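You operate a simulated robot arm through the tools that you are given. There is no shell and no other tool. Be economical: measure what you need, move in short steps, check, and stop when the job is done.

You are at the controls of a simulated robot arm. One attempt, no reset.

TASK
Slide the green-tab strip up to the blue-tab one, then wind the backdrop down to High.
Fine: don't lift it; flat end to flat end, in line; the blue-tab one stays put; free the brake before winding, put it back on after.
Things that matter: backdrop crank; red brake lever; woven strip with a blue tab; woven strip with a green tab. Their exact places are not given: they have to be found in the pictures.

Only the result counts: the job must be done as asked and must still hold three seconds after the hand-in. Knocking over, shifting, dropping, spilling or breaking anything else fails it.

THE ROBOT
A 7-joint arm with a three-finger gripper on a trunk, on a base that drives. Base frame: it is fixed to the floor where the robot stands at the start and does not move with it; the origin is under the middle of the robot, x ahead of it, y to its left, z up; the surface under the hand at the start is at about z = 0.74. Lengths are in m, angles in degrees, forces in N, time in s.
With the tool pointing down near the work surface it reaches from about 0.4 to 0.88 m from the robot's upright axis, wherever it stands. Its first joint turns from -166.0 to 166.0 degrees. Places, roughly: backdrop crank [0.4, -0.4, 0.6]; red brake lever [0.3, -0.1, 0.6]. Payload 2.69 kg.
Tool frame: the origin (TCP) lies between the finger pads and is the grasp point; the fingertips stand 0.029 m ahead of it; z points along the fingers, y is the line along which they close. Largest opening 0.12 m; the body of the gripper starts 0.078 m behind the TCP.
Orientation is that of the tool frame in the base frame, as a unit quaternion [w, x, y, z]. With the fingers straight down and closing along the base's y, the tool's x points along the base's -x, its y along +y and its z along -z.

THE INTERFACE
- The arm moves only by the tool step_arm. Its argument "steps" is a list of rows, each a list of 3 entries, a list of its own where there are three numbers: the shift along the base's x, y, z in units of 40 mm (1.0 is 40 mm), then the turn, a rotation vector about the base's x, y, z in units of 6 degrees (1.0 is 6 degrees), then the gripper command, from -1 (fully open) to 1 (shut), values between in proportion. In form: [[[dx, dy, dz], [rx, ry, rz], hand], ...]. A call has 1 to 8 rows; each row shifts and turns the commanded pose from where the row before left it. A call with a number of a shift or a turn outside -1 to 1 is refused whole. A row lasts 0.2 s, in which the tool goes at most 0.05 m and 8.6 degrees; a call with a longer step from one row to the next is refused whole, and so is a gripper value outside its range. A pose out of reach is approached as far as the arm can. The call stops where the force on the tool passes 40 N (or 10 N more than at its start, if that is more) or the arm is blocked; 0.2 s more then pass. The fingers move at their own pace and stop on an object; they squeeze with about 41 N. The grip force told is the motor's: it shows also when the fingers shut on nothing. Time passes only in rows, and 0.2 s behind the last, so rows that do not move let the fingers close. It gives the time, the measured TCP pose, the force on the tool (base axes), the opening and the grip force at its end, in the units of the frame above (readings bear some noise), with the torque about the TCP (base axes, N m) and any sound that the robot's microphone picked up.
- Cameras (640 x 400 px; columns grow to the right, rows downward): "scene" is now at [0.1507, 0.1498, 1.5021]; the picture's right is [-0.62, -0.79, 0.00], its down [-0.68, 0.53, -0.51] and it looks along [0.40, -0.31, -0.86] (base axes); focal length 250 px, centre (320, 200). "wrist" rides on the gripper at [0.063, 0, -0.104] in the tool frame; the picture's right is [0.00, 1.00, 0.00], its down [-0.83, 0.00, -0.56] and it looks along [-0.56, 0.00, 0.83] (tool axes); focal length 275 px, centre (320, 200).
- get_image(camera): a new picture of that camera. It takes no simulated time.
- move_column(by): slides the trunk up (or, below 0, down) by that many m; the arm and the scene camera ride with it, the base frame stays. It gives what a move gives, with no picture.
- steer(legs): drives the robot by 1 to 6 legs, each [ahead, left, turn to the left] in m, m and degrees, along the robot's own axes; the way and the turn of a leg run together, so that a leg with both is an arc; at most 1.5 m and 180 degrees a leg. The arm and the cameras ride along, it lands a little off, and it stops where it bumps. It gives what a move gives.
- pan_tilt(pan, tilt): turns the head with the scene camera to pan (to the left, within 143 degrees either way) and tilt (down, from -29 to 69), counted from straight ahead of the robot. It gives what a move gives.
- probe_pixels(camera, pixels): for up to 12 pixels [column, row] of the newest picture of that camera ("zoom" is the newest enlarged one), the place [x, y, z] in the base frame of the surface seen there, good to about 0.003 m. It takes no simulated time.
- inspect(camera, box): a new picture of the part [left, top, right, bottom] of that camera's present view, enlarged. It takes no simulated time.
- sign_off(): hands the job in; it is judged then, once.

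Keep the steps short. Do not move on a guess: measure, check each grasp and each placing, and mend mistakes. In all there are 80 turns and 52 pictures (those below and enlarged ones count). Leave the gripper open and the arm clear of the work at the hand-in unless told otherwise, and finish with a single line.

The tools are called after "Emit:" by a JSON object that holds its "method" and its "body". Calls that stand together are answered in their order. step_arm: Moves the arm, as the interface text tells. Its arguments: {"type":"object","properties":{"steps":{"type":"array"}},"required":["steps"]} The other tools are called the same way: move_column (by) slides the trunk up or down; steer (legs) drives the base; pan_tilt (pan, tilt) turns the head that bears the scene camera; get_image (camera) takes a picture; probe_pixels (camera, pixels) gives the place of the surface under pixels of a picture; inspect (camera, box) takes an enlarged picture of a part of a camera's view; sign_off () hands the job in.

At the start:

```text
time_s: 0.0
ee_pos: [0.3931, -0.3651, 1.0034]
orientation: [0.0, 0.0, 1.0, 0.001]
wrist_force: [0.3, -1.1, -0.1]
torque: [0.01, 0.02, -0.01]
grip_width: 0.1197
gripper_force: 0.1
trunk travel left (down, up): [-0.525, 0.061]
robot x, y, heading: [-0.0005, -0.0017, 0.0]
head pan, tilt: [-38.1, 59.5]
```

scene: 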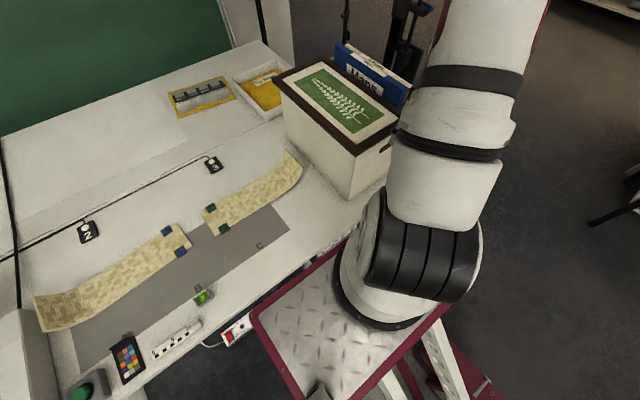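
wrist: 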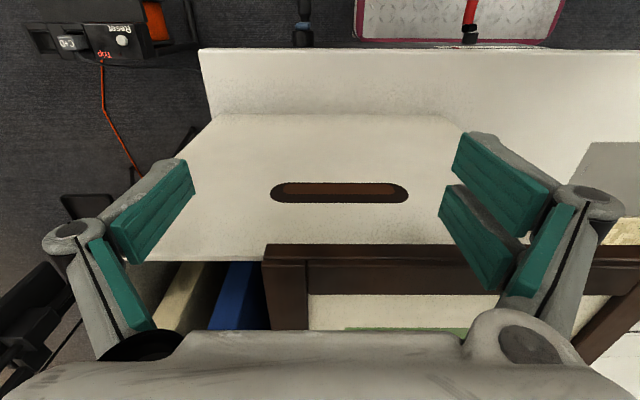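

I see two woven strips on the table: the blue-tab strip with tabs near (175,240) and the green-tab strip with tabs near (215,220). I'll enlarge that area and probe it.

Emit:
{"method": "inspect", "body": {"camera": "scene", "box": [20, 130, 320, 340]}}

Emit:
{"method": "probe_pixels", "body": {"camera": "scene", "pixels": [[168, 231], [181, 252], [209, 208], [223, 230], [255, 195], [290, 155], [298, 175], [36, 298], [45, 330], [110, 270], [300, 150], [190, 243]]}}

```text
1.90 times, centred on (170, 235) of scene
```

zoom: 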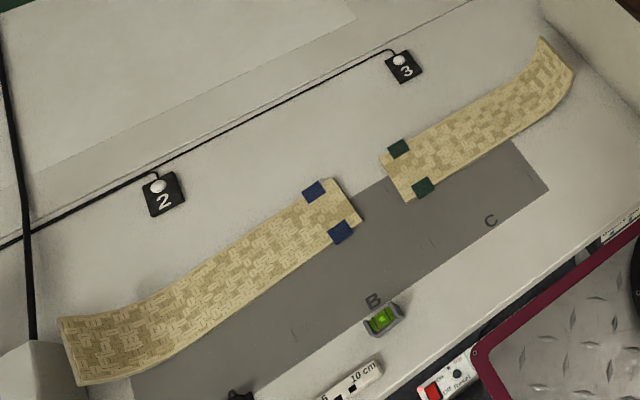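

```text
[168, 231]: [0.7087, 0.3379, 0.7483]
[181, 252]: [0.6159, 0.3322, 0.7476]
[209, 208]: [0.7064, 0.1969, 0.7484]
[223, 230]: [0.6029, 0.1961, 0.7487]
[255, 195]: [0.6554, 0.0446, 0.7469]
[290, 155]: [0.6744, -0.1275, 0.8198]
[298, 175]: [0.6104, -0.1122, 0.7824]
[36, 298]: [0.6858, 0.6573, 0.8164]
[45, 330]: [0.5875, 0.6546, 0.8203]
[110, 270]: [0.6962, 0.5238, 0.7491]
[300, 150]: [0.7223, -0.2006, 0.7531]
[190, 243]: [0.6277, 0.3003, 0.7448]
```

Next I'll probe the end corners and edges of both strips in the enlarged picture.

Emit:
{"method": "probe_pixels", "body": {"camera": "zoom", "pixels": [[335, 181], [360, 219], [381, 160], [405, 199], [302, 195], [332, 242], [388, 154], [480, 100], [510, 140], [430, 185], [200, 250], [240, 290]]}}

Emit:
{"method": "probe_pixels", "body": {"camera": "zoom", "pixels": [[347, 200], [393, 180], [370, 190], [541, 40], [572, 72], [560, 60], [530, 80], [500, 110], [313, 190], [342, 231], [398, 148], [422, 187]]}}

```text
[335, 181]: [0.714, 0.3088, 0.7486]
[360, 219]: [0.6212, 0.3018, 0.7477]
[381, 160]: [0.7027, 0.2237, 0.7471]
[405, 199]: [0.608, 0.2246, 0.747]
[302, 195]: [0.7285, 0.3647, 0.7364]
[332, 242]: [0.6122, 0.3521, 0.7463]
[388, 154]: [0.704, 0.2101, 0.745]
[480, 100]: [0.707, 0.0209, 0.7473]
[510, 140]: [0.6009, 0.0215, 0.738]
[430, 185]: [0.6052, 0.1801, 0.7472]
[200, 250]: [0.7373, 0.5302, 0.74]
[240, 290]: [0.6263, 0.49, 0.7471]
```

```text
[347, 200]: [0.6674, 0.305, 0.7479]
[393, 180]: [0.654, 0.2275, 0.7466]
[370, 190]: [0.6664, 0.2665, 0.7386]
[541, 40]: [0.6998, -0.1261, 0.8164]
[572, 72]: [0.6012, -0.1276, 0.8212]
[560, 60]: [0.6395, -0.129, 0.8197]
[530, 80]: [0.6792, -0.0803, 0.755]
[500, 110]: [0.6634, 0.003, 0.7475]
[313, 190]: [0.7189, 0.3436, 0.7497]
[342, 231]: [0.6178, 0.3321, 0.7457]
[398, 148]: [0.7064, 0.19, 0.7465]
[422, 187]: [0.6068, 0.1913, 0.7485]
```

The strips' tops are at about 0.748 and the table is at about 0.738. The blue strip is yawed about +5° and the green one about -1°. Before moving I'll check the box height and other nearby items, and look toward the backdrop and crank.

Emit:
{"method": "probe_pixels", "body": {"camera": "scene", "pixels": [[335, 100], [285, 85], [360, 50], [85, 230], [212, 165], [203, 297], [235, 330], [180, 340], [250, 205], [300, 265], [345, 150], [388, 145]]}}

Emit:
{"method": "pan_tilt", "body": {"pan": 30, "tilt": 20}}

Emit:
{"method": "get_image", "body": {"camera": "scene"}}

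```text
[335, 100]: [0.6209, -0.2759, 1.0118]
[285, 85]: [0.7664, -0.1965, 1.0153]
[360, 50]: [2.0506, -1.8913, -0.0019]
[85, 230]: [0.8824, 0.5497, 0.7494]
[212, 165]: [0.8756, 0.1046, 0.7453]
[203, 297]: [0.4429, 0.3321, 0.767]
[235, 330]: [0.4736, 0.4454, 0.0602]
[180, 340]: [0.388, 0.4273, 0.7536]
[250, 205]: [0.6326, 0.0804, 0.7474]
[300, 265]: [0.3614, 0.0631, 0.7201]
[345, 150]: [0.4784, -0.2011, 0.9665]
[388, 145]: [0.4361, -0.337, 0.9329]
```

```text
time_s: 1.4
ee_pos: [0.3936, -0.3651, 1.0035]
orientation: [-0.001, 0.0, 1.0, 0.0]
wrist_force: [0.0, -0.2, -0.5]
torque: [0.07, 0.02, 0.01]
grip_width: 0.12
gripper_force: 0.1
trunk travel left (down, up): [-0.525, 0.061]
robot x, y, heading: [0.0008, -0.002, 0.0]
head pan, tilt: [30.0, 20.0]
```

```text
48 pictures are left
```

scene: 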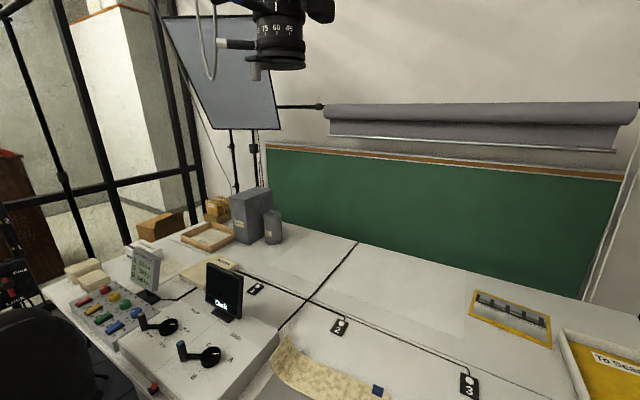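

The box top is at z≈1.012, so I'll raise first. Then I'll go toward the green strip, turning the tool about z at the same time.

Emit:
{"method": "step_arm", "body": {"steps": [[[0, 0, 1], [0, 0, 0], -1], [[0, 0, 1], [0, 0, 0], -1], [[0, 0.5, 0.5], [0, 0, 1], -1], [[0.5, 1, 0], [0, 0, 1], -1], [[0.5, 1, 0], [0, 0, 1], -1], [[0.5, 1, 0], [0, 0, 1], -1], [[0.5, 1, 0], [0, 0, 1], -1], [[0.5, 1, 0], [0, 0, 1], -1]]}}

Emit:
{"method": "step_arm", "body": {"steps": [[[0.5, 1, 0], [0, 0, 1], -1], [[0.5, 1, 0], [0, 0, 1], -1], [[0.6, 1, 0], [0, 0, 1], -1], [[0.6, 1, 0], [0, 0, 1], -1], [[0.6, 1, 0], [0, 0, 1], -1], [[0.6, 0.6, -0.5], [0, 0, 1], -1], [[0.6, 0, -1], [0, 0, 1], -1], [[0.5, 0, -1], [0, 0, 1], -1]]}}

Emit:
{"method": "pan_tilt", "body": {"pan": -38.1, "tilt": 59.5}}

Emit:
{"method": "get_image", "body": {"camera": "scene"}}

```text
time_s: 3.2
ee_pos: [0.4907, -0.145, 1.1061]
orientation: [0.0, -0.309, 0.951, 0.0]
wrist_force: [0.5, -0.7, -0.2]
torque: [0.06, 0.0, 0.03]
grip_width: 0.1201
gripper_force: 0.0
trunk travel left (down, up): [-0.525, 0.061]
robot x, y, heading: [-0.0006, 0.0009, -0.1]
head pan, tilt: [30.0, 20.0]
```

```text
time_s: 5.0
ee_pos: [0.6734, 0.0796, 1.0058]
orientation: [0.0, -0.669, 0.743, -0.001]
wrist_force: [-1.0, 0.4, 0.5]
torque: [-0.01, -0.06, -0.01]
grip_width: 0.1199
gripper_force: 0.2
trunk travel left (down, up): [-0.525, 0.061]
robot x, y, heading: [0.003, -0.0016, -0.3]
head pan, tilt: [30.0, 20.0]
```

```text
time_s: 6.4
ee_pos: [0.6721, 0.0783, 1.0062]
orientation: [0.0, -0.67, 0.743, 0.0]
wrist_force: [0.1, 0.6, 0.4]
torque: [0.01, 0.01, 0.02]
grip_width: 0.1202
gripper_force: 0.0
trunk travel left (down, up): [-0.525, 0.061]
robot x, y, heading: [0.0004, 0.0041, 0.1]
head pan, tilt: [-38.1, 59.5]
```

```text
47 pictures are left
```

scene: 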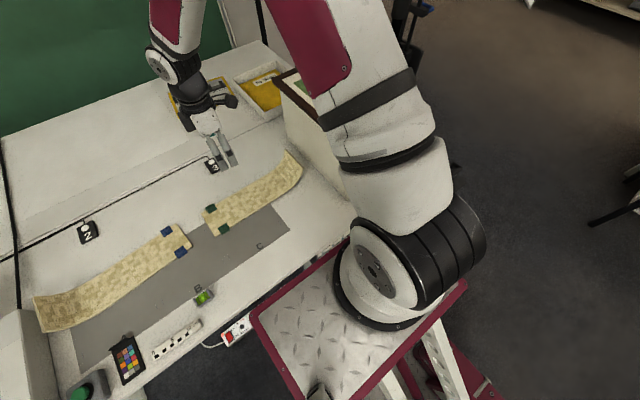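

The strips have not moved. Next I finish the turn (about 5°), centre on x≈0.653, y≈0.08, and descend to just above the strip.

Emit:
{"method": "step_arm", "body": {"steps": [[[-0.48, 0.04, -0.5], [0, 0, 0.87], -1], [[0, 0, -1], [0, 0, 0], -1], [[0, 0, -1], [0, 0, 0], -1], [[0, 0, -1], [0, 0, 0], -1], [[0, 0, -1], [0, 0, 0], -1], [[0, 0, -0.3], [0, 0, 0], -1], [[0, 0, 0], [0, 0, 0], -1]]}}

Emit:
{"method": "get_image", "body": {"camera": "wrist"}}

```text
time_s: 8.0
ee_pos: [0.6527, 0.0797, 0.8112]
orientation: [0.0, -0.702, 0.712, 0.0]
wrist_force: [0.6, 0.3, 0.4]
torque: [-0.03, 0.01, 0.01]
grip_width: 0.1201
gripper_force: 0.0
trunk travel left (down, up): [-0.525, 0.061]
robot x, y, heading: [-0.0032, -0.0004, 0.1]
head pan, tilt: [-38.1, 59.5]
```

```text
46 pictures are left
```

wrist: 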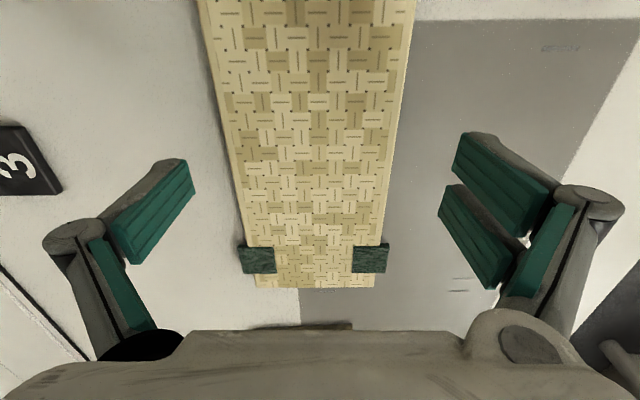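

The fingers straddle the strip on both sides. I'll probe the strip edges in this wrist view to centre accurately.

Emit:
{"method": "probe_pixels", "body": {"camera": "wrist", "pixels": [[258, 284], [371, 284], [222, 110], [397, 110], [236, 190], [386, 190], [313, 286], [306, 50]]}}

```text
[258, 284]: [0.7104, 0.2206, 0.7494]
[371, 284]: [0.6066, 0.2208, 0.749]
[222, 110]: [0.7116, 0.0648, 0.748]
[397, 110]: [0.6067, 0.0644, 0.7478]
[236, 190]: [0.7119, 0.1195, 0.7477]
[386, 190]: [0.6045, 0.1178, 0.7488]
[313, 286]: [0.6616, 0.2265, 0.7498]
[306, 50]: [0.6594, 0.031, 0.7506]
```

The strip is about 0.106 wide and centred at x≈0.659, with yaw ≈0. I shift +6 mm in x, turn 0.8°, and descend to fingertips just above the table.

Emit:
{"method": "step_arm", "body": {"steps": [[[0.16, 0, 0], [0, 0, 0.13], -1], [[0, 0, -0.4], [0, 0, 0], -1], [[0, 0, -0.3], [0, 0, 0], -1], [[0, 0, -0.25], [0, 0, 0], -1], [[0, 0, 0], [0, 0, 0], -1]]}}

Emit:
{"method": "get_image", "body": {"camera": "wrist"}}

```text
time_s: 9.2
ee_pos: [0.6602, 0.0808, 0.7755]
orientation: [0.0, -0.707, 0.707, 0.001]
wrist_force: [0.5, -0.5, 0.3]
torque: [0.0, 0.04, 0.0]
grip_width: 0.1197
gripper_force: 0.1
trunk travel left (down, up): [-0.525, 0.061]
robot x, y, heading: [0.0034, -0.0007, -0.2]
head pan, tilt: [-38.1, 59.5]
```

```text
45 pictures are left
```

wrist: 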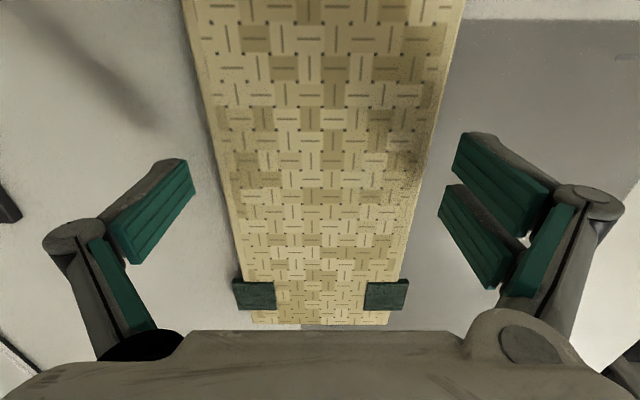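

The strip is centred between the fingers. I lower 5 mm more and close.

Emit:
{"method": "step_arm", "body": {"steps": [[[0, 0, -0.12], [0, 0, 0], -1], [[0, 0, 0], [0, 0, 0], -0.85], [[0, 0, 0], [0, 0, 0], -0.6], [[0, 0, 0], [0, 0, 0], -0.6]]}}

Emit:
{"method": "get_image", "body": {"camera": "wrist"}}

```text
time_s: 10.2
ee_pos: [0.6606, 0.0817, 0.7712]
orientation: [0.0, -0.707, 0.707, 0.0]
wrist_force: [-0.6, 0.6, -0.1]
torque: [0.01, -0.02, -0.02]
grip_width: 0.0961
gripper_force: 0.1
trunk travel left (down, up): [-0.525, 0.061]
robot x, y, heading: [-0.0004, -0.0016, 0.1]
head pan, tilt: [-38.1, 59.5]
```

```text
44 pictures are left
```

wrist: 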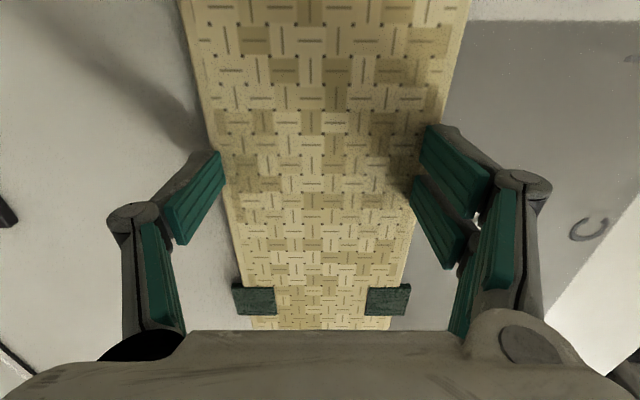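

It is at 0.096 with no contact force yet, so I close further.

Emit:
{"method": "step_arm", "body": {"steps": [[[0, 0, 0], [0, 0, 0], -0.45], [[0, 0, 0], [0, 0, 0], -0.45], [[0, 0, 0], [0, 0, 0], -0.45]]}}

Emit:
{"method": "get_image", "body": {"camera": "wrist"}}

```text
time_s: 11.0
ee_pos: [0.6611, 0.0814, 0.7714]
orientation: [0.0, 0.708, -0.707, 0.0]
wrist_force: [0.9, 0.4, 13.2]
torque: [0.0, 0.27, 0.01]
grip_width: 0.0862
gripper_force: 0.0
trunk travel left (down, up): [-0.525, 0.061]
robot x, y, heading: [0.0009, -0.0011, 0.1]
head pan, tilt: [-38.1, 59.5]
```

```text
43 pictures are left
```

wrist: 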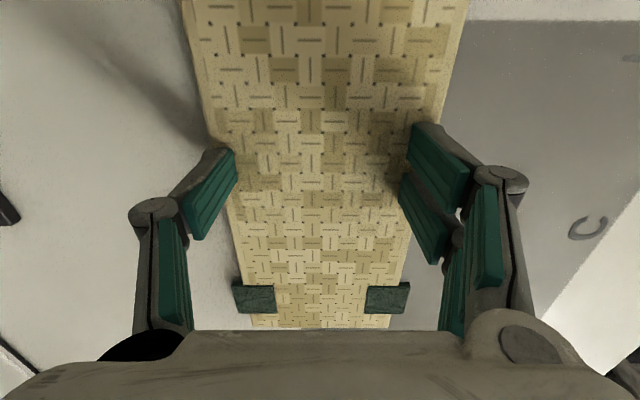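

There is 13 N upward and the opening is 0.086, so the tips have ridden onto the strip's top edge. I reopen and lower in small steps until the tips nearly touch the table.

Emit:
{"method": "step_arm", "body": {"steps": [[[0, 0, 0], [0, 0, 0], -1], [[0, 0, 0], [0, 0, 0], -1], [[0, 0, -0.05], [0, 0, 0], -1], [[0, 0, 0], [0, 0, 0], -1]]}}

Emit:
{"method": "step_arm", "body": {"steps": [[[0, 0, -0.03], [0, 0, 0], -1], [[0, 0, 0], [0, 0, 0], -1]]}}

```text
time_s: 12.0
ee_pos: [0.6611, 0.0799, 0.7673]
orientation: [-0.001, -0.707, 0.707, 0.0]
wrist_force: [-0.5, 0.3, 0.5]
torque: [-0.03, 0.0, 0.02]
grip_width: 0.12
gripper_force: 0.0
trunk travel left (down, up): [-0.525, 0.061]
robot x, y, heading: [-0.0006, -0.0036, -0.1]
head pan, tilt: [-38.1, 59.5]
```

```text
time_s: 12.6
ee_pos: [0.6608, 0.0809, 0.7661]
orientation: [0.001, -0.707, 0.708, -0.001]
wrist_force: [0.0, -0.4, 0.6]
torque: [-0.01, -0.01, 0.01]
grip_width: 0.1202
gripper_force: 0.0
trunk travel left (down, up): [-0.525, 0.061]
robot x, y, heading: [-0.0021, 0.0021, 0.0]
head pan, tilt: [-38.1, 59.5]
```

There is no table contact with the tips at ≈0.738. I close again slowly.

Emit:
{"method": "step_arm", "body": {"steps": [[[0, 0, 0], [0, 0, 0], -0.8], [[0, 0, 0], [0, 0, 0], -0.65], [[0, 0, 0], [0, 0, 0], -0.5], [[0, 0, 0], [0, 0, 0], -0.5]]}}

Emit:
{"method": "get_image", "body": {"camera": "wrist"}}

```text
time_s: 13.3
ee_pos: [0.6579, 0.0828, 0.7754]
orientation: [0.0, 0.707, -0.707, 0.002]
wrist_force: [-24.8, -2.4, 86.6]
torque: [0.16, 1.94, 0.0]
grip_width: 0.0659
gripper_force: 41.1
trunk travel left (down, up): [-0.525, 0.061]
robot x, y, heading: [-0.0049, -0.0009, 0.1]
head pan, tilt: [-38.1, 59.5]
stopped in row 3: the force on the tool passed its limit at 49 N (the readings are from after the stop); the commanded pose is now the measured one
```

```text
42 pictures are left
```

wrist: 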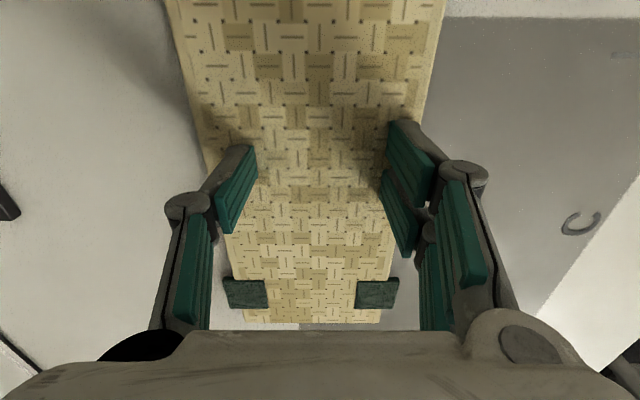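

The force reads 86 N upward and the tips climbed on top. The tips evidently extend as the fingers close, so at wide openings they stand higher than I assumed. I release and rise a little at once, then look at where the strip is.

Emit:
{"method": "step_arm", "body": {"steps": [[[0, 0, 0.1], [0, 0, 0], -1], [[0, 0, 0.4], [0, 0, 0], -1], [[0, 0, 0.5], [0, 0, 0], -1], [[0, 0, 0], [0, 0, 0], -1]]}}

Emit:
{"method": "get_image", "body": {"camera": "wrist"}}

Emit:
{"method": "probe_pixels", "body": {"camera": "wrist", "pixels": [[180, 220], [470, 220], [165, 180], [475, 160]]}}

```text
time_s: 14.3
ee_pos: [0.661, 0.082, 0.8084]
orientation: [0.0, 0.707, -0.707, 0.001]
wrist_force: [0.7, 0.4, 0.0]
torque: [-0.02, 0.0, 0.01]
grip_width: 0.1197
gripper_force: 0.0
trunk travel left (down, up): [-0.525, 0.061]
robot x, y, heading: [0.0027, -0.0037, -0.3]
head pan, tilt: [-38.1, 59.5]
```

```text
41 pictures are left
```

wrist: 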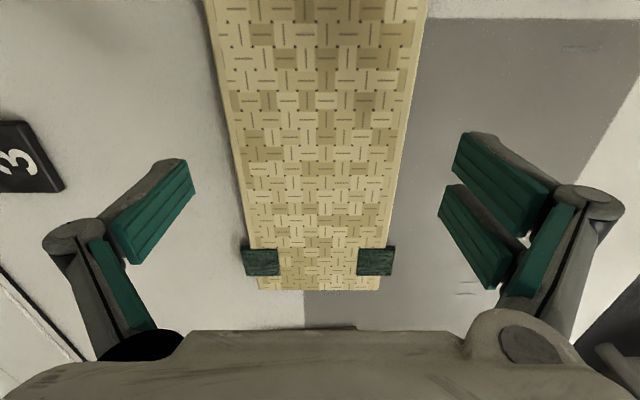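

```text
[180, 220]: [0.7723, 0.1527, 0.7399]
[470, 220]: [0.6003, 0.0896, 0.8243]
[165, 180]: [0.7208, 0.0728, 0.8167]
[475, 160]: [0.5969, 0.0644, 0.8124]
```

The strip is intact. I probe the fingertips' ends to learn how far they stick out at this opening.

Emit:
{"method": "probe_pixels", "body": {"camera": "wrist", "pixels": [[472, 138], [460, 150], [456, 172], [485, 136], [180, 165], [190, 175], [170, 168], [443, 190], [116, 230], [130, 255]]}}

Emit:
{"method": "inspect", "body": {"camera": "scene", "box": [150, 80, 330, 260]}}

```text
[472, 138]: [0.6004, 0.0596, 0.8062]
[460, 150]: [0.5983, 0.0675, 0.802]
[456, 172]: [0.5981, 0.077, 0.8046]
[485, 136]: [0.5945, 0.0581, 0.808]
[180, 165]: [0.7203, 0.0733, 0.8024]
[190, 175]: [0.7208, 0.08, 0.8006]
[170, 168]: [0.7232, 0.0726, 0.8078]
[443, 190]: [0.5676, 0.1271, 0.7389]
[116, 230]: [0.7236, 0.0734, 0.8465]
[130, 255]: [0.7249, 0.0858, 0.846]
```

```text
2.22 times, centred on (240, 170) of scene
```

zoom: 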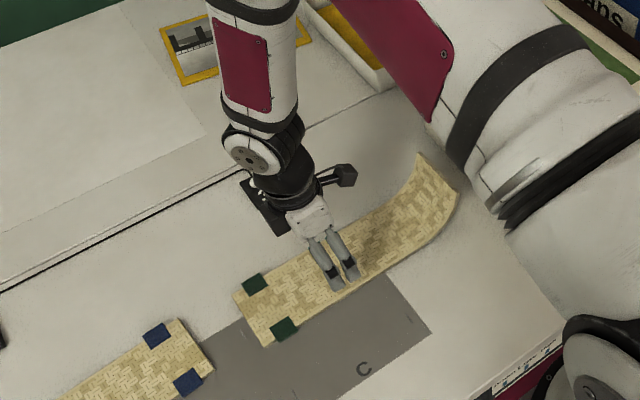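

The tips are only about 9 mm ahead of the TCP at full opening. I need to be lower, at TCP ≈0.7585. I shift +4 mm in x to centre, descend, and check for contact.

Emit:
{"method": "step_arm", "body": {"steps": [[[0.1, 0, 0], [0, 0, 0], -1], [[0, 0, -0.6], [0, 0, 0], -1], [[0, 0, -0.4], [0, 0, 0], -1], [[0, 0, -0.2], [0, 0, 0], -1], [[0, 0, 0], [0, 0, 0], -1]]}}

Emit:
{"method": "step_arm", "body": {"steps": [[[0, 0, 0], [0, 0, 0], -0.88], [[0, 0, 0], [0, 0, 0], -0.82], [[0, 0, 0], [0, 0, 0], -0.82]]}}

Emit:
{"method": "get_image", "body": {"camera": "wrist"}}

```text
time_s: 15.5
ee_pos: [0.6653, 0.0809, 0.7605]
orientation: [-0.001, -0.707, 0.707, 0.0]
wrist_force: [-0.4, -0.8, 0.7]
torque: [0.03, 0.01, 0.0]
grip_width: 0.1198
gripper_force: 0.2
trunk travel left (down, up): [-0.525, 0.061]
robot x, y, heading: [0.0012, -0.0002, 0.1]
head pan, tilt: [-38.1, 59.5]
```

```text
time_s: 16.3
ee_pos: [0.665, 0.0802, 0.7612]
orientation: [0.001, 0.707, -0.707, 0.0]
wrist_force: [-3.3, 0.6, 5.2]
torque: [0.01, 0.34, 0.05]
grip_width: 0.114
gripper_force: 3.5
trunk travel left (down, up): [-0.525, 0.061]
robot x, y, heading: [-0.0022, -0.0027, -0.0]
head pan, tilt: [-38.1, 59.5]
```

```text
39 pictures are left
```

wrist: 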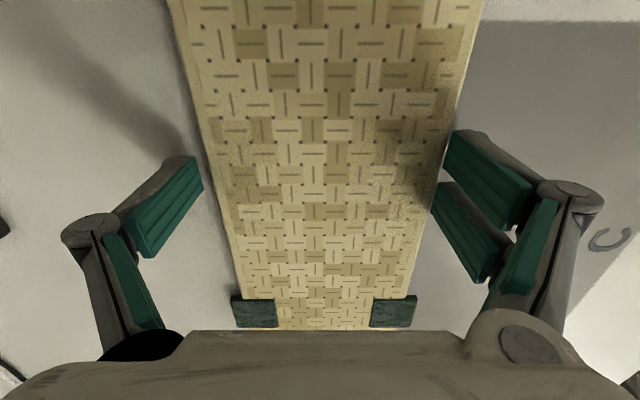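

The right finger (the -x side) touches first. I recentre -3 mm and close on.

Emit:
{"method": "step_arm", "body": {"steps": [[[-0.08, 0, 0], [0, 0, 0], -0.85], [[0, 0, 0], [0, 0, 0], -0.82], [[0, 0, 0], [0, 0, 0], -0.78], [[0, 0, 0], [0, 0, 0], -0.78]]}}

Emit:
{"method": "get_image", "body": {"camera": "wrist"}}

```text
time_s: 17.2
ee_pos: [0.6645, 0.0822, 0.7664]
orientation: [0.001, -0.707, 0.707, -0.003]
wrist_force: [-4.5, -1.8, 46.6]
torque: [-0.18, 2.82, 0.08]
grip_width: 0.1051
gripper_force: 40.9
trunk travel left (down, up): [-0.525, 0.061]
robot x, y, heading: [-0.0018, 0.0002, 0.1]
head pan, tilt: [-38.1, 59.5]
stopped in row 4: the force on the tool passed its limit at 44 N (the readings are from after the stop); the commanded pose is now the measured one
```

```text
38 pictures are left
```

wrist: 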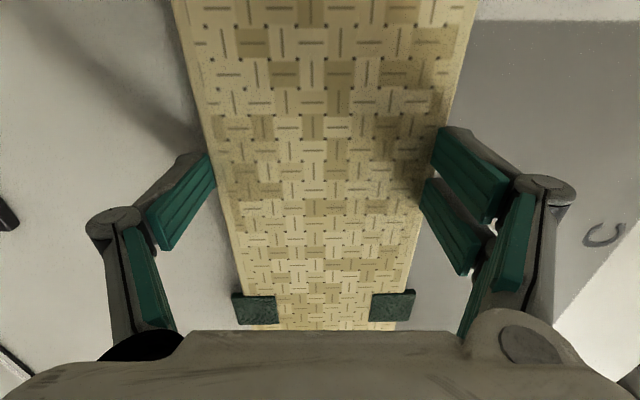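

The opening reads 0.105, about the strip's width, with 41 N grip but also an upward force. I hold still one row to see the settled forces.

Emit:
{"method": "step_arm", "body": {"steps": [[[0, 0, 0], [0, 0, 0], -0.77]]}}

Emit:
{"method": "inspect", "body": {"camera": "wrist", "box": [380, 100, 580, 300]}}

```text
time_s: 17.6
ee_pos: [0.6648, 0.0811, 0.7625]
orientation: [-0.001, 0.707, -0.707, 0.002]
wrist_force: [-0.3, -0.2, 5.9]
torque: [0.03, 0.29, -0.05]
grip_width: 0.1109
gripper_force: 2.7
trunk travel left (down, up): [-0.525, 0.061]
robot x, y, heading: [-0.0022, 0.001, -0.1]
head pan, tilt: [-38.1, 59.5]
```

```text
2.00 times, centred on (480, 200) of wrist
```

zoom: 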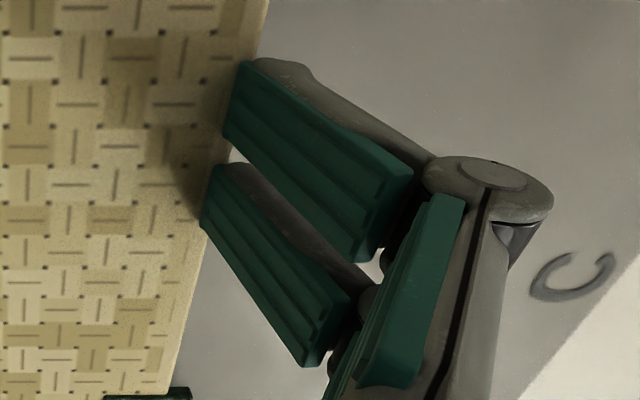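

The fingers now bear on the strip's sides with a light squeeze (0.111, about 3 N). I try a small drag of +12 mm in y and watch whether the strip follows.

Emit:
{"method": "step_arm", "body": {"steps": [[[0, 0.1, 0], [0, 0, 0], -0.77], [[0, 0.1, 0], [0, 0, 0], -0.77], [[0, 0.1, 0], [0, 0, 0], -0.77]]}}

Emit:
{"method": "get_image", "body": {"camera": "wrist"}}

```text
time_s: 18.4
ee_pos: [0.6637, 0.0933, 0.7629]
orientation: [0.0, 0.707, -0.707, 0.002]
wrist_force: [-0.6, -3.1, 4.8]
torque: [-0.05, 0.27, 0.14]
grip_width: 0.1092
gripper_force: 2.1
trunk travel left (down, up): [-0.525, 0.061]
robot x, y, heading: [0.0014, 0.0024, -0.2]
head pan, tilt: [-38.1, 59.5]
```

```text
36 pictures are left
```

wrist: 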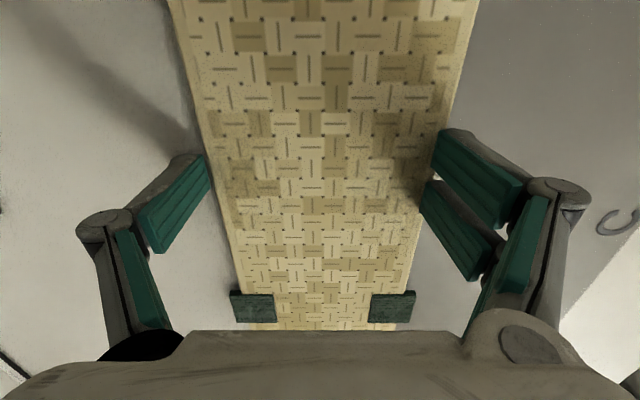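

The tabs stay at the same pixels (≈(253,306)) while the tool moved 12 mm, so the strip is following. I measure the ends from the scene camera.

Emit:
{"method": "inspect", "body": {"camera": "scene", "box": [120, 170, 270, 270]}}

```text
4.00 times, centred on (195, 220) of scene
```

zoom: 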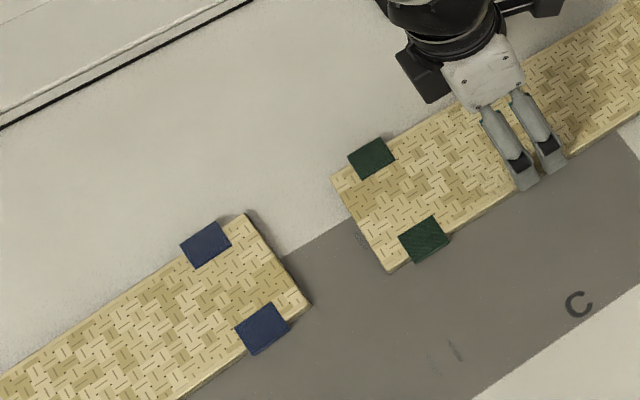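

Emit:
{"method": "probe_pixels", "body": {"camera": "zoom", "pixels": [[246, 217], [308, 301], [280, 260], [334, 182], [389, 268], [362, 226], [150, 264], [200, 375], [440, 131], [470, 225], [60, 320], [100, 350]]}}

Emit:
{"method": "probe_pixels", "body": {"camera": "zoom", "pixels": [[242, 218], [298, 302], [338, 184], [390, 264], [120, 282], [60, 318], [20, 340], [190, 375], [170, 385], [215, 362], [265, 240], [350, 205]]}}

```text
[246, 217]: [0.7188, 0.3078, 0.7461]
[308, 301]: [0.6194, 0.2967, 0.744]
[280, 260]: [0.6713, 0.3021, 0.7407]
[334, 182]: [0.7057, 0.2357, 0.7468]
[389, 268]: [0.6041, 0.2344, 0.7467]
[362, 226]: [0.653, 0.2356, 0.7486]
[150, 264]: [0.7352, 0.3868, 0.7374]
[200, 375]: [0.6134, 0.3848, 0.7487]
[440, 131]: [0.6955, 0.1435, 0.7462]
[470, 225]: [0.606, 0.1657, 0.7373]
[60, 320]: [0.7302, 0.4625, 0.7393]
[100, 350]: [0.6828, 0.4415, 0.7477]
```

```text
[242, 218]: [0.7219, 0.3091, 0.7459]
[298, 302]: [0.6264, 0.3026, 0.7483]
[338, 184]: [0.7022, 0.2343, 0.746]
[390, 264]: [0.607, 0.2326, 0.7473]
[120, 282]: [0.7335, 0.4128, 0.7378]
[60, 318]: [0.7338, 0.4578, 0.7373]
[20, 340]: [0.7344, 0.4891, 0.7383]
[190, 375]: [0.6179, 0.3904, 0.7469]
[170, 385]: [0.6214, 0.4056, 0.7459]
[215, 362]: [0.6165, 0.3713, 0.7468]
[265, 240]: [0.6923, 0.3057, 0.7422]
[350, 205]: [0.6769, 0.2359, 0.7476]
```

The green end is now at y≈0.236, in line with x≈0.655. The blue end's centre is ≈(0.669,0.303) at ≈5° yaw. I rotate +5° while sliding (+28,+53) mm in small rows, leaving about a 15 mm gap.

Emit:
{"method": "step_arm", "body": {"steps": [[[0.08, 0.16, 0], [0, 0, 0.104], -0.77], [[0.08, 0.16, 0], [0, 0, 0.104], -0.77], [[0.08, 0.16, 0], [0, 0, 0.104], -0.77], [[0.08, 0.16, 0], [0, 0, 0.104], -0.77]]}}

Emit:
{"method": "step_arm", "body": {"steps": [[[0.09, 0.16, 0], [0, 0, 0.104], -0.77], [[0.09, 0.16, 0], [0, 0, 0.104], -0.77], [[0.09, 0.16, 0], [0, 0, 0.104], -0.77], [[0.09, 0.16, 0], [0, 0, 0.104], -0.77]]}}

Emit:
{"method": "inspect", "body": {"camera": "scene", "box": [120, 170, 270, 270]}}

```text
time_s: 19.4
ee_pos: [0.6771, 0.1187, 0.763]
orientation: [-0.001, 0.723, -0.691, 0.001]
wrist_force: [-2.7, -2.3, 6.1]
torque: [-0.09, 0.48, 0.09]
grip_width: 0.1118
gripper_force: 4.3
trunk travel left (down, up): [-0.525, 0.061]
robot x, y, heading: [-0.0042, -0.0009, -0.0]
head pan, tilt: [-38.1, 59.5]
```

```text
time_s: 20.4
ee_pos: [0.6912, 0.1442, 0.7634]
orientation: [-0.001, 0.737, -0.676, 0.002]
wrist_force: [-2.0, -3.3, 9.0]
torque: [-0.14, 0.54, 0.06]
grip_width: 0.1129
gripper_force: 4.6
trunk travel left (down, up): [-0.525, 0.061]
robot x, y, heading: [-0.001, 0.0028, -0.0]
head pan, tilt: [-38.1, 59.5]
```

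```text
4.00 times, centred on (195, 220) of scene
```

zoom: 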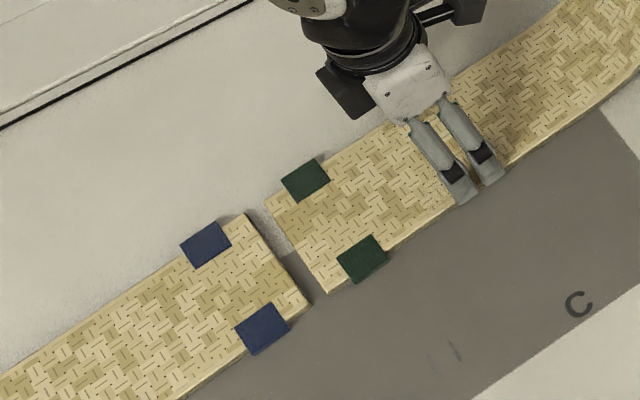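

The gap is now about 15 mm. I probe the corners and edges of both ends for the remaining yaw and offset.

Emit:
{"method": "probe_pixels", "body": {"camera": "zoom", "pixels": [[243, 218], [304, 300], [267, 202], [327, 288], [295, 246], [275, 258], [380, 136], [430, 218], [540, 40], [600, 100], [320, 171], [380, 253]]}}

Emit:
{"method": "probe_pixels", "body": {"camera": "zoom", "pixels": [[248, 222], [256, 233], [264, 244], [272, 254], [288, 276], [296, 287], [274, 210], [282, 222], [290, 236], [304, 258], [312, 270], [320, 280]]}}

```text
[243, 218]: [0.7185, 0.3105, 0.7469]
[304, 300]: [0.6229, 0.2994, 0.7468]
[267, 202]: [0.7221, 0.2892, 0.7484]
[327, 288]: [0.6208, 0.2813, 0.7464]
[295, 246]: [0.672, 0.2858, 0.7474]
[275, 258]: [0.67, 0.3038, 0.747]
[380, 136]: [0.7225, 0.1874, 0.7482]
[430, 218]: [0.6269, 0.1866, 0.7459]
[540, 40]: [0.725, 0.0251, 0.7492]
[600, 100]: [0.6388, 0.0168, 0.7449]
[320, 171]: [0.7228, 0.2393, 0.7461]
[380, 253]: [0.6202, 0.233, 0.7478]
```

```text
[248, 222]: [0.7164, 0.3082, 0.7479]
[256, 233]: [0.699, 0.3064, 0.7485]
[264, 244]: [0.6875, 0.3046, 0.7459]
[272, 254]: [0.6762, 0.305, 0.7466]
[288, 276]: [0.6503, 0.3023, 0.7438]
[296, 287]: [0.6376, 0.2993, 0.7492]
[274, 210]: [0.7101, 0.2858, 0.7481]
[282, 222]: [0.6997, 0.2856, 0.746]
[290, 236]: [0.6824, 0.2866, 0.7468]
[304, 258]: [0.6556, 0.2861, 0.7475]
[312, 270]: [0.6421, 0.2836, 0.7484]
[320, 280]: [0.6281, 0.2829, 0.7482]
```

The green yaw still looks about 1–2° short. I take a zoom covering the whole green strip to fix its axis by its far corners.

Emit:
{"method": "inspect", "body": {"camera": "scene", "box": [160, 148, 320, 248]}}

```text
4.00 times, centred on (240, 198) of scene
```

zoom: 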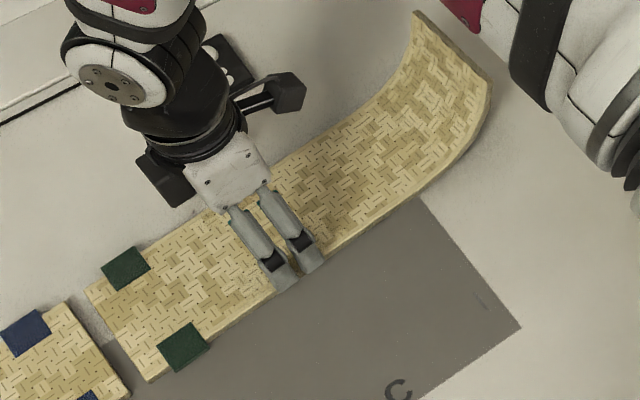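

Emit:
{"method": "probe_pixels", "body": {"camera": "zoom", "pixels": [[416, 15], [488, 86], [452, 50], [87, 291], [149, 377], [118, 333], [420, 22], [482, 82], [92, 292], [151, 373], [436, 34], [468, 64]]}}

```text
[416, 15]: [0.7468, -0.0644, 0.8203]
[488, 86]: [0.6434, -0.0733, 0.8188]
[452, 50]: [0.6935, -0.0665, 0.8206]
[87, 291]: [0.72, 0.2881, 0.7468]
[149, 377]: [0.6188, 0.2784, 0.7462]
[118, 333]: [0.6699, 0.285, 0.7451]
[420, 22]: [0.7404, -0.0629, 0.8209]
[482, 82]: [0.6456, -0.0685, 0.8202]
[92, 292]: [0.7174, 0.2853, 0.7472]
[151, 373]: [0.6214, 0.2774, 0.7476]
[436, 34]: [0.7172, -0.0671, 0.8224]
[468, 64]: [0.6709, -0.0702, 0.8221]
```

The green axis is at ≈4.2°. I do the same for the blue strip.

Emit:
{"method": "inspect", "body": {"camera": "scene", "box": [32, 228, 192, 328]}}

```text
4.00 times, centred on (112, 278) of scene
```

zoom: 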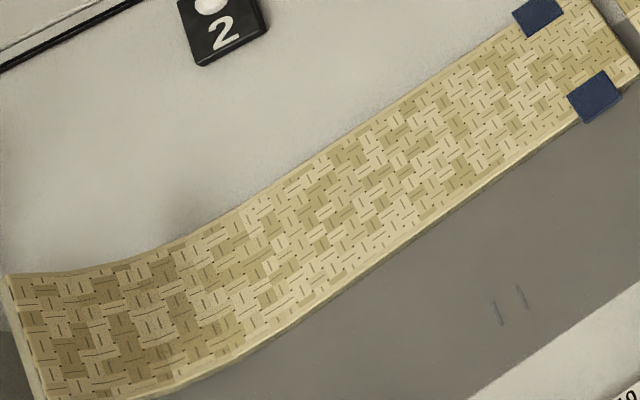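

Emit:
{"method": "probe_pixels", "body": {"camera": "zoom", "pixels": [[12, 282], [22, 340], [14, 300], [44, 394], [30, 365], [632, 68], [500, 40], [400, 100], [320, 160], [560, 130], [480, 185], [400, 242]]}}

```text
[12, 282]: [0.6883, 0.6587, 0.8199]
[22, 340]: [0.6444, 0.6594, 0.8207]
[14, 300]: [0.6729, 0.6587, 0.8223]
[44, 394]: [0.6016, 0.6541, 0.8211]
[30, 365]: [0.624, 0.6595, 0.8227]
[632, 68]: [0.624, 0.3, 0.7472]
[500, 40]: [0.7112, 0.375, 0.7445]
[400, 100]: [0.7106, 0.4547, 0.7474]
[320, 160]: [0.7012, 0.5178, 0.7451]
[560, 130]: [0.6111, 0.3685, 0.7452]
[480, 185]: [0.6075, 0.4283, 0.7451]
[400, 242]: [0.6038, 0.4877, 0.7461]
```

The blue axis is at ≈5.0° with mid x ≈0.670 at its end. Green needs ≈+0.9° and about +2.6 mm in x. I close all but about 4 mm of the 18 mm gap.

Emit:
{"method": "step_arm", "body": {"steps": [[[0.022, 0.09, 0], [0, 0, 0.04], -0.77], [[0.022, 0.09, 0], [0, 0, 0.04], -0.77], [[0.022, 0.09, 0], [0, 0, 0.04], -0.77], [[0, 0.08, 0], [0, 0, 0.04], -0.77]]}}

Emit:
{"method": "inspect", "body": {"camera": "scene", "box": [140, 200, 220, 250]}}

```text
time_s: 21.4
ee_pos: [0.6962, 0.1579, 0.7613]
orientation: [-0.001, 0.743, -0.669, 0.002]
wrist_force: [-0.9, -3.8, 8.8]
torque: [-0.17, 0.51, 0.16]
grip_width: 0.1123
gripper_force: 4.6
trunk travel left (down, up): [-0.525, 0.061]
robot x, y, heading: [-0.0013, -0.0016, -0.0]
head pan, tilt: [-38.1, 59.5]
```

```text
8.00 times, centred on (180, 225) of scene
```

zoom: 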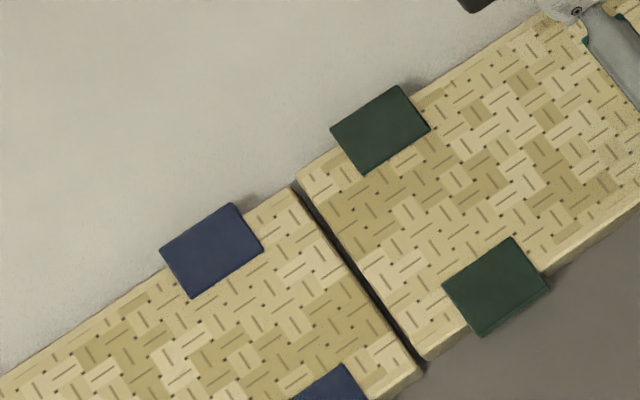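

The gap is about 3.5 mm and even, with a slight lateral offset to check. I'll look at the lower edges at the same scale.

Emit:
{"method": "inspect", "body": {"camera": "scene", "box": [140, 222, 220, 272]}}

```text
8.00 times, centred on (180, 247) of scene
```

zoom: 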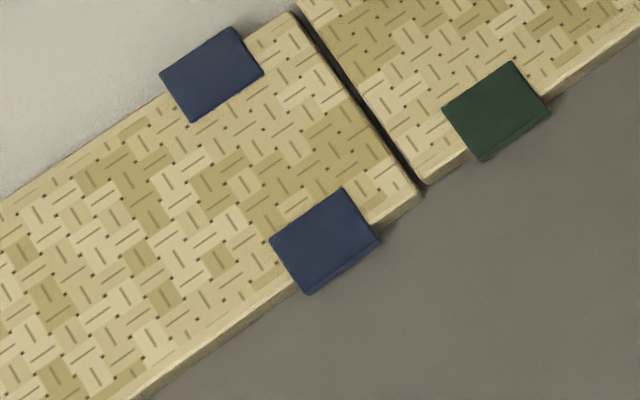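

Computing from the pixels, green sits ~3 mm too far in +x, the yaw matches, and the gap is ~4.5 mm. I shift -3 mm in x and advance 2.5 mm.

Emit:
{"method": "step_arm", "body": {"steps": [[[-0.04, 0, 0], [0, 0, 0], -0.77], [[-0.04, 0.03, 0], [0, 0, 0], -0.77], [[0, 0.03, 0], [0, 0, 0], -0.77]]}}

Emit:
{"method": "inspect", "body": {"camera": "scene", "box": [140, 211, 220, 261]}}

```text
time_s: 22.2
ee_pos: [0.6901, 0.1609, 0.7617]
orientation: [-0.001, 0.743, -0.669, 0.001]
wrist_force: [-0.8, -3.9, 6.6]
torque: [-0.16, 0.32, 0.23]
grip_width: 0.1111
gripper_force: 1.7
trunk travel left (down, up): [-0.525, 0.061]
robot x, y, heading: [0.0017, 0.0004, -0.0]
head pan, tilt: [-38.1, 59.5]
```

```text
8.00 times, centred on (180, 236) of scene
```

zoom: 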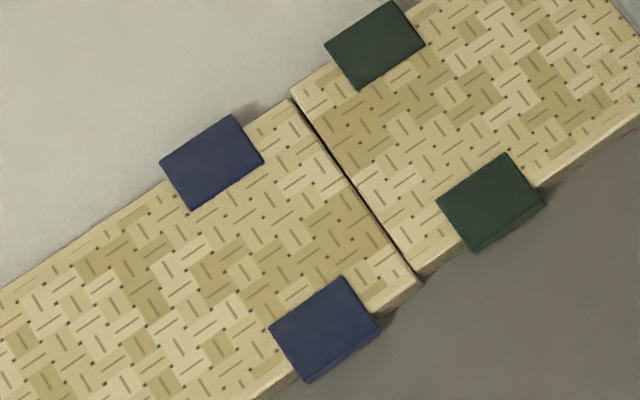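

The advance worked (gap ~2.4 mm) but the lateral shift was taken up by finger play. I shift another 5 mm in -x.

Emit:
{"method": "step_arm", "body": {"steps": [[[-0.04, 0, 0], [0, 0, 0], -0.77], [[-0.04, 0, 0], [0, 0, 0], -0.77], [[-0.04, 0, 0], [0, 0, 0], -0.77]]}}

Emit:
{"method": "inspect", "body": {"camera": "scene", "box": [140, 211, 220, 261]}}

```text
time_s: 23.0
ee_pos: [0.6865, 0.1604, 0.7632]
orientation: [-0.001, 0.743, -0.67, 0.001]
wrist_force: [2.3, 0.2, 5.5]
torque: [0.05, -0.34, -0.04]
grip_width: 0.1115
gripper_force: 4.3
trunk travel left (down, up): [-0.525, 0.061]
robot x, y, heading: [0.0026, -0.0034, -0.1]
head pan, tilt: [-38.1, 59.5]
```

```text
8.00 times, centred on (180, 236) of scene
```

zoom: 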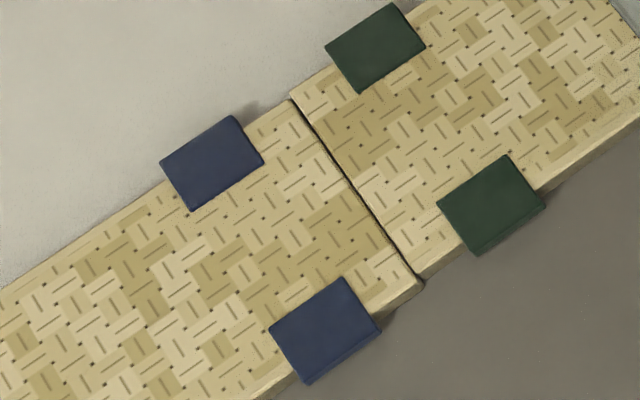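

It moves now: about 1.6 mm, with roughly 2.3 mm offset left. I shift again by -2.4 mm in x.

Emit:
{"method": "step_arm", "body": {"steps": [[[-0.03, 0, 0], [0, 0, 0], -0.77], [[-0.03, 0, 0], [0, 0, 0], -0.77]]}}

Emit:
{"method": "inspect", "body": {"camera": "scene", "box": [140, 211, 220, 261]}}

```text
time_s: 23.6
ee_pos: [0.6842, 0.1611, 0.7628]
orientation: [-0.001, 0.743, -0.67, 0.001]
wrist_force: [3.4, 1.0, 4.9]
torque: [0.09, -0.35, 0.04]
grip_width: 0.1112
gripper_force: 3.3
trunk travel left (down, up): [-0.525, 0.061]
robot x, y, heading: [0.0014, -0.0027, -0.1]
head pan, tilt: [-38.1, 59.5]
```

```text
8.00 times, centred on (180, 236) of scene
```

zoom: 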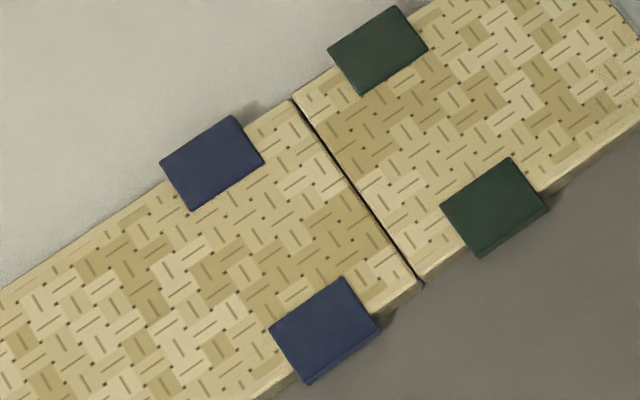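

The lateral offset is now ~0.5 mm and the gap ~2.3 mm. I advance along the axis by 2 mm.

Emit:
{"method": "step_arm", "body": {"steps": [[[-0.003, 0.025, 0], [0, 0, 0], -0.77], [[-0.003, 0.025, 0], [0, 0, 0], -0.77]]}}

Emit:
{"method": "inspect", "body": {"camera": "scene", "box": [140, 211, 220, 261]}}

```text
time_s: 24.2
ee_pos: [0.6838, 0.1616, 0.7625]
orientation: [-0.001, 0.742, -0.67, 0.002]
wrist_force: [1.8, -3.4, 4.7]
torque: [0.06, -0.35, -0.23]
grip_width: 0.1106
gripper_force: 2.9
trunk travel left (down, up): [-0.525, 0.061]
robot x, y, heading: [-0.0002, -0.0007, 0.1]
head pan, tilt: [-38.1, 59.5]
```

```text
8.00 times, centred on (180, 236) of scene
```

zoom: 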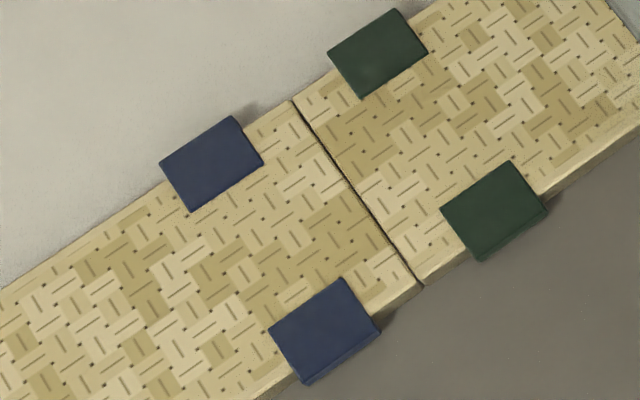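

The gap is ~1.3 mm and lateral ≈0. The blue tab pixels are unchanged. I advance 1.2 mm more.

Emit:
{"method": "step_arm", "body": {"steps": [[[0.005, 0.018, 0], [0, 0, 0], -0.77], [[0.005, 0.018, 0], [0, 0, 0], -0.77]]}}

Emit:
{"method": "inspect", "body": {"camera": "scene", "box": [140, 211, 220, 261]}}

```text
time_s: 24.8
ee_pos: [0.6835, 0.1636, 0.7615]
orientation: [0.0, 0.743, -0.669, 0.002]
wrist_force: [1.6, -2.3, 4.8]
torque: [-0.01, -0.32, -0.19]
grip_width: 0.1106
gripper_force: 2.7
trunk travel left (down, up): [-0.525, 0.061]
robot x, y, heading: [0.0003, -0.0035, -0.1]
head pan, tilt: [-38.1, 59.5]
```

```text
8.00 times, centred on (180, 236) of scene
```

zoom: 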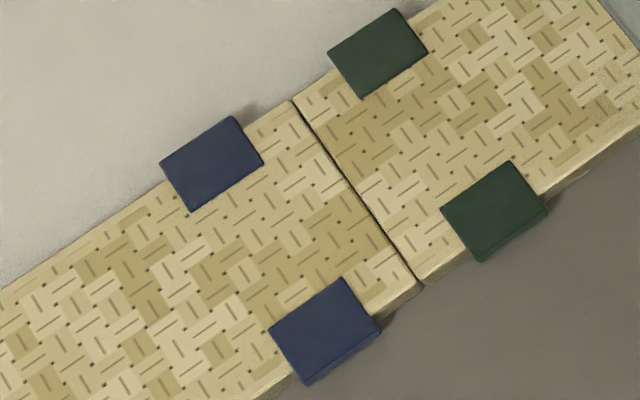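

Green hardly moved (within the play). I advance another 2 mm in small rows.

Emit:
{"method": "step_arm", "body": {"steps": [[[0.0, 0.025, 0], [0, 0, 0], -0.77], [[0.0, 0.025, 0], [0, 0, 0], -0.77]]}}

Emit:
{"method": "inspect", "body": {"camera": "scene", "box": [140, 211, 220, 261]}}

```text
time_s: 25.4
ee_pos: [0.6844, 0.1658, 0.7639]
orientation: [-0.002, 0.743, -0.669, 0.002]
wrist_force: [0.7, -3.2, 3.7]
torque: [-0.03, -0.23, -0.14]
grip_width: 0.1093
gripper_force: 1.8
trunk travel left (down, up): [-0.525, 0.061]
robot x, y, heading: [0.0001, 0.0026, -0.3]
head pan, tilt: [-38.1, 59.5]
```

```text
8.00 times, centred on (180, 236) of scene
```

zoom: 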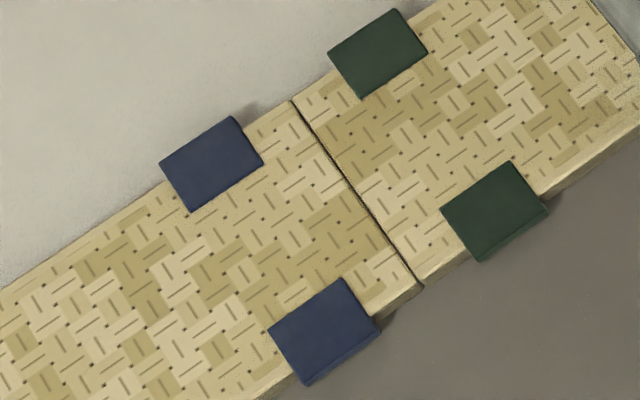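

Green no longer moves while the fingers slip along it, so the ends seem to be touching. I take a closer zoom at the seam.

Emit:
{"method": "inspect", "body": {"camera": "scene", "box": [172, 221, 196, 249]}}

```text
14.29 times, centred on (184, 235) of scene
```

zoom: 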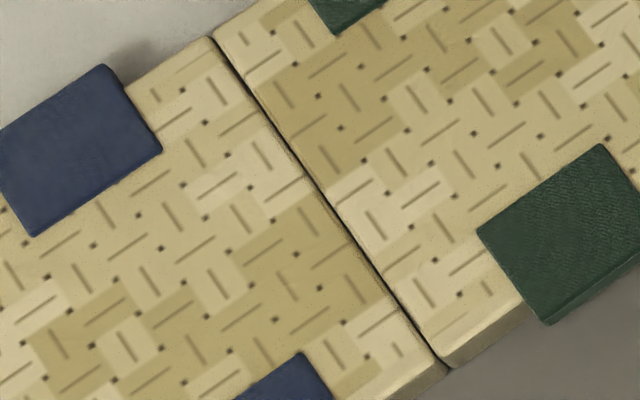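

The ends are touching and flush at both edges. I open the fingers and rise straight up.

Emit:
{"method": "step_arm", "body": {"steps": [[[0, 0, 0], [0, 0, 0], -0.9], [[0, 0, 0], [0, 0, 0], -1], [[0, 0, 0], [0, 0, 0], -1], [[0, 0, 0.3], [0, 0, 0], -1], [[0, 0, 1], [0, 0, 0], -1], [[0, 0, 1], [0, 0, 0], -1], [[0, 0, 1], [0, 0, 0], -1], [[0, 0, 1], [0, 0, 0], -1]]}}

Emit:
{"method": "step_arm", "body": {"steps": [[[0, 0, 1], [0, 0, 0], -1], [[0, 0, 1], [0, 0, 0], -1], [[-0.5, -0.5, 1], [0, 0, 0], -1], [[-1, -0.5, 1], [0, 0, 0], -1], [[-1, 0, 0], [0, 0, 0], -1], [[-1, 0, 0], [0, 0, 0], -1]]}}

Emit:
{"method": "get_image", "body": {"camera": "scene"}}

```text
time_s: 27.2
ee_pos: [0.6838, 0.1653, 0.9348]
orientation: [-0.001, 0.743, -0.67, 0.001]
wrist_force: [0.2, 0.3, -0.4]
torque: [-0.02, 0.02, -0.01]
grip_width: 0.12
gripper_force: 0.2
trunk travel left (down, up): [-0.525, 0.061]
robot x, y, heading: [-0.0003, 0.0023, -0.0]
head pan, tilt: [-38.1, 59.5]
```

```text
refused: row 4 steps farther than a row can; nothing moved
```

```text
22 pictures are left
```

scene: 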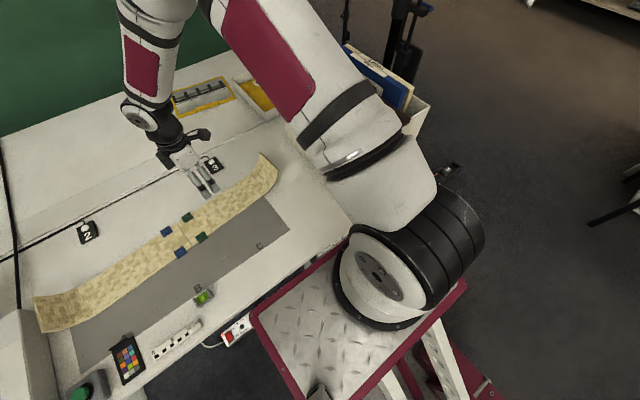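

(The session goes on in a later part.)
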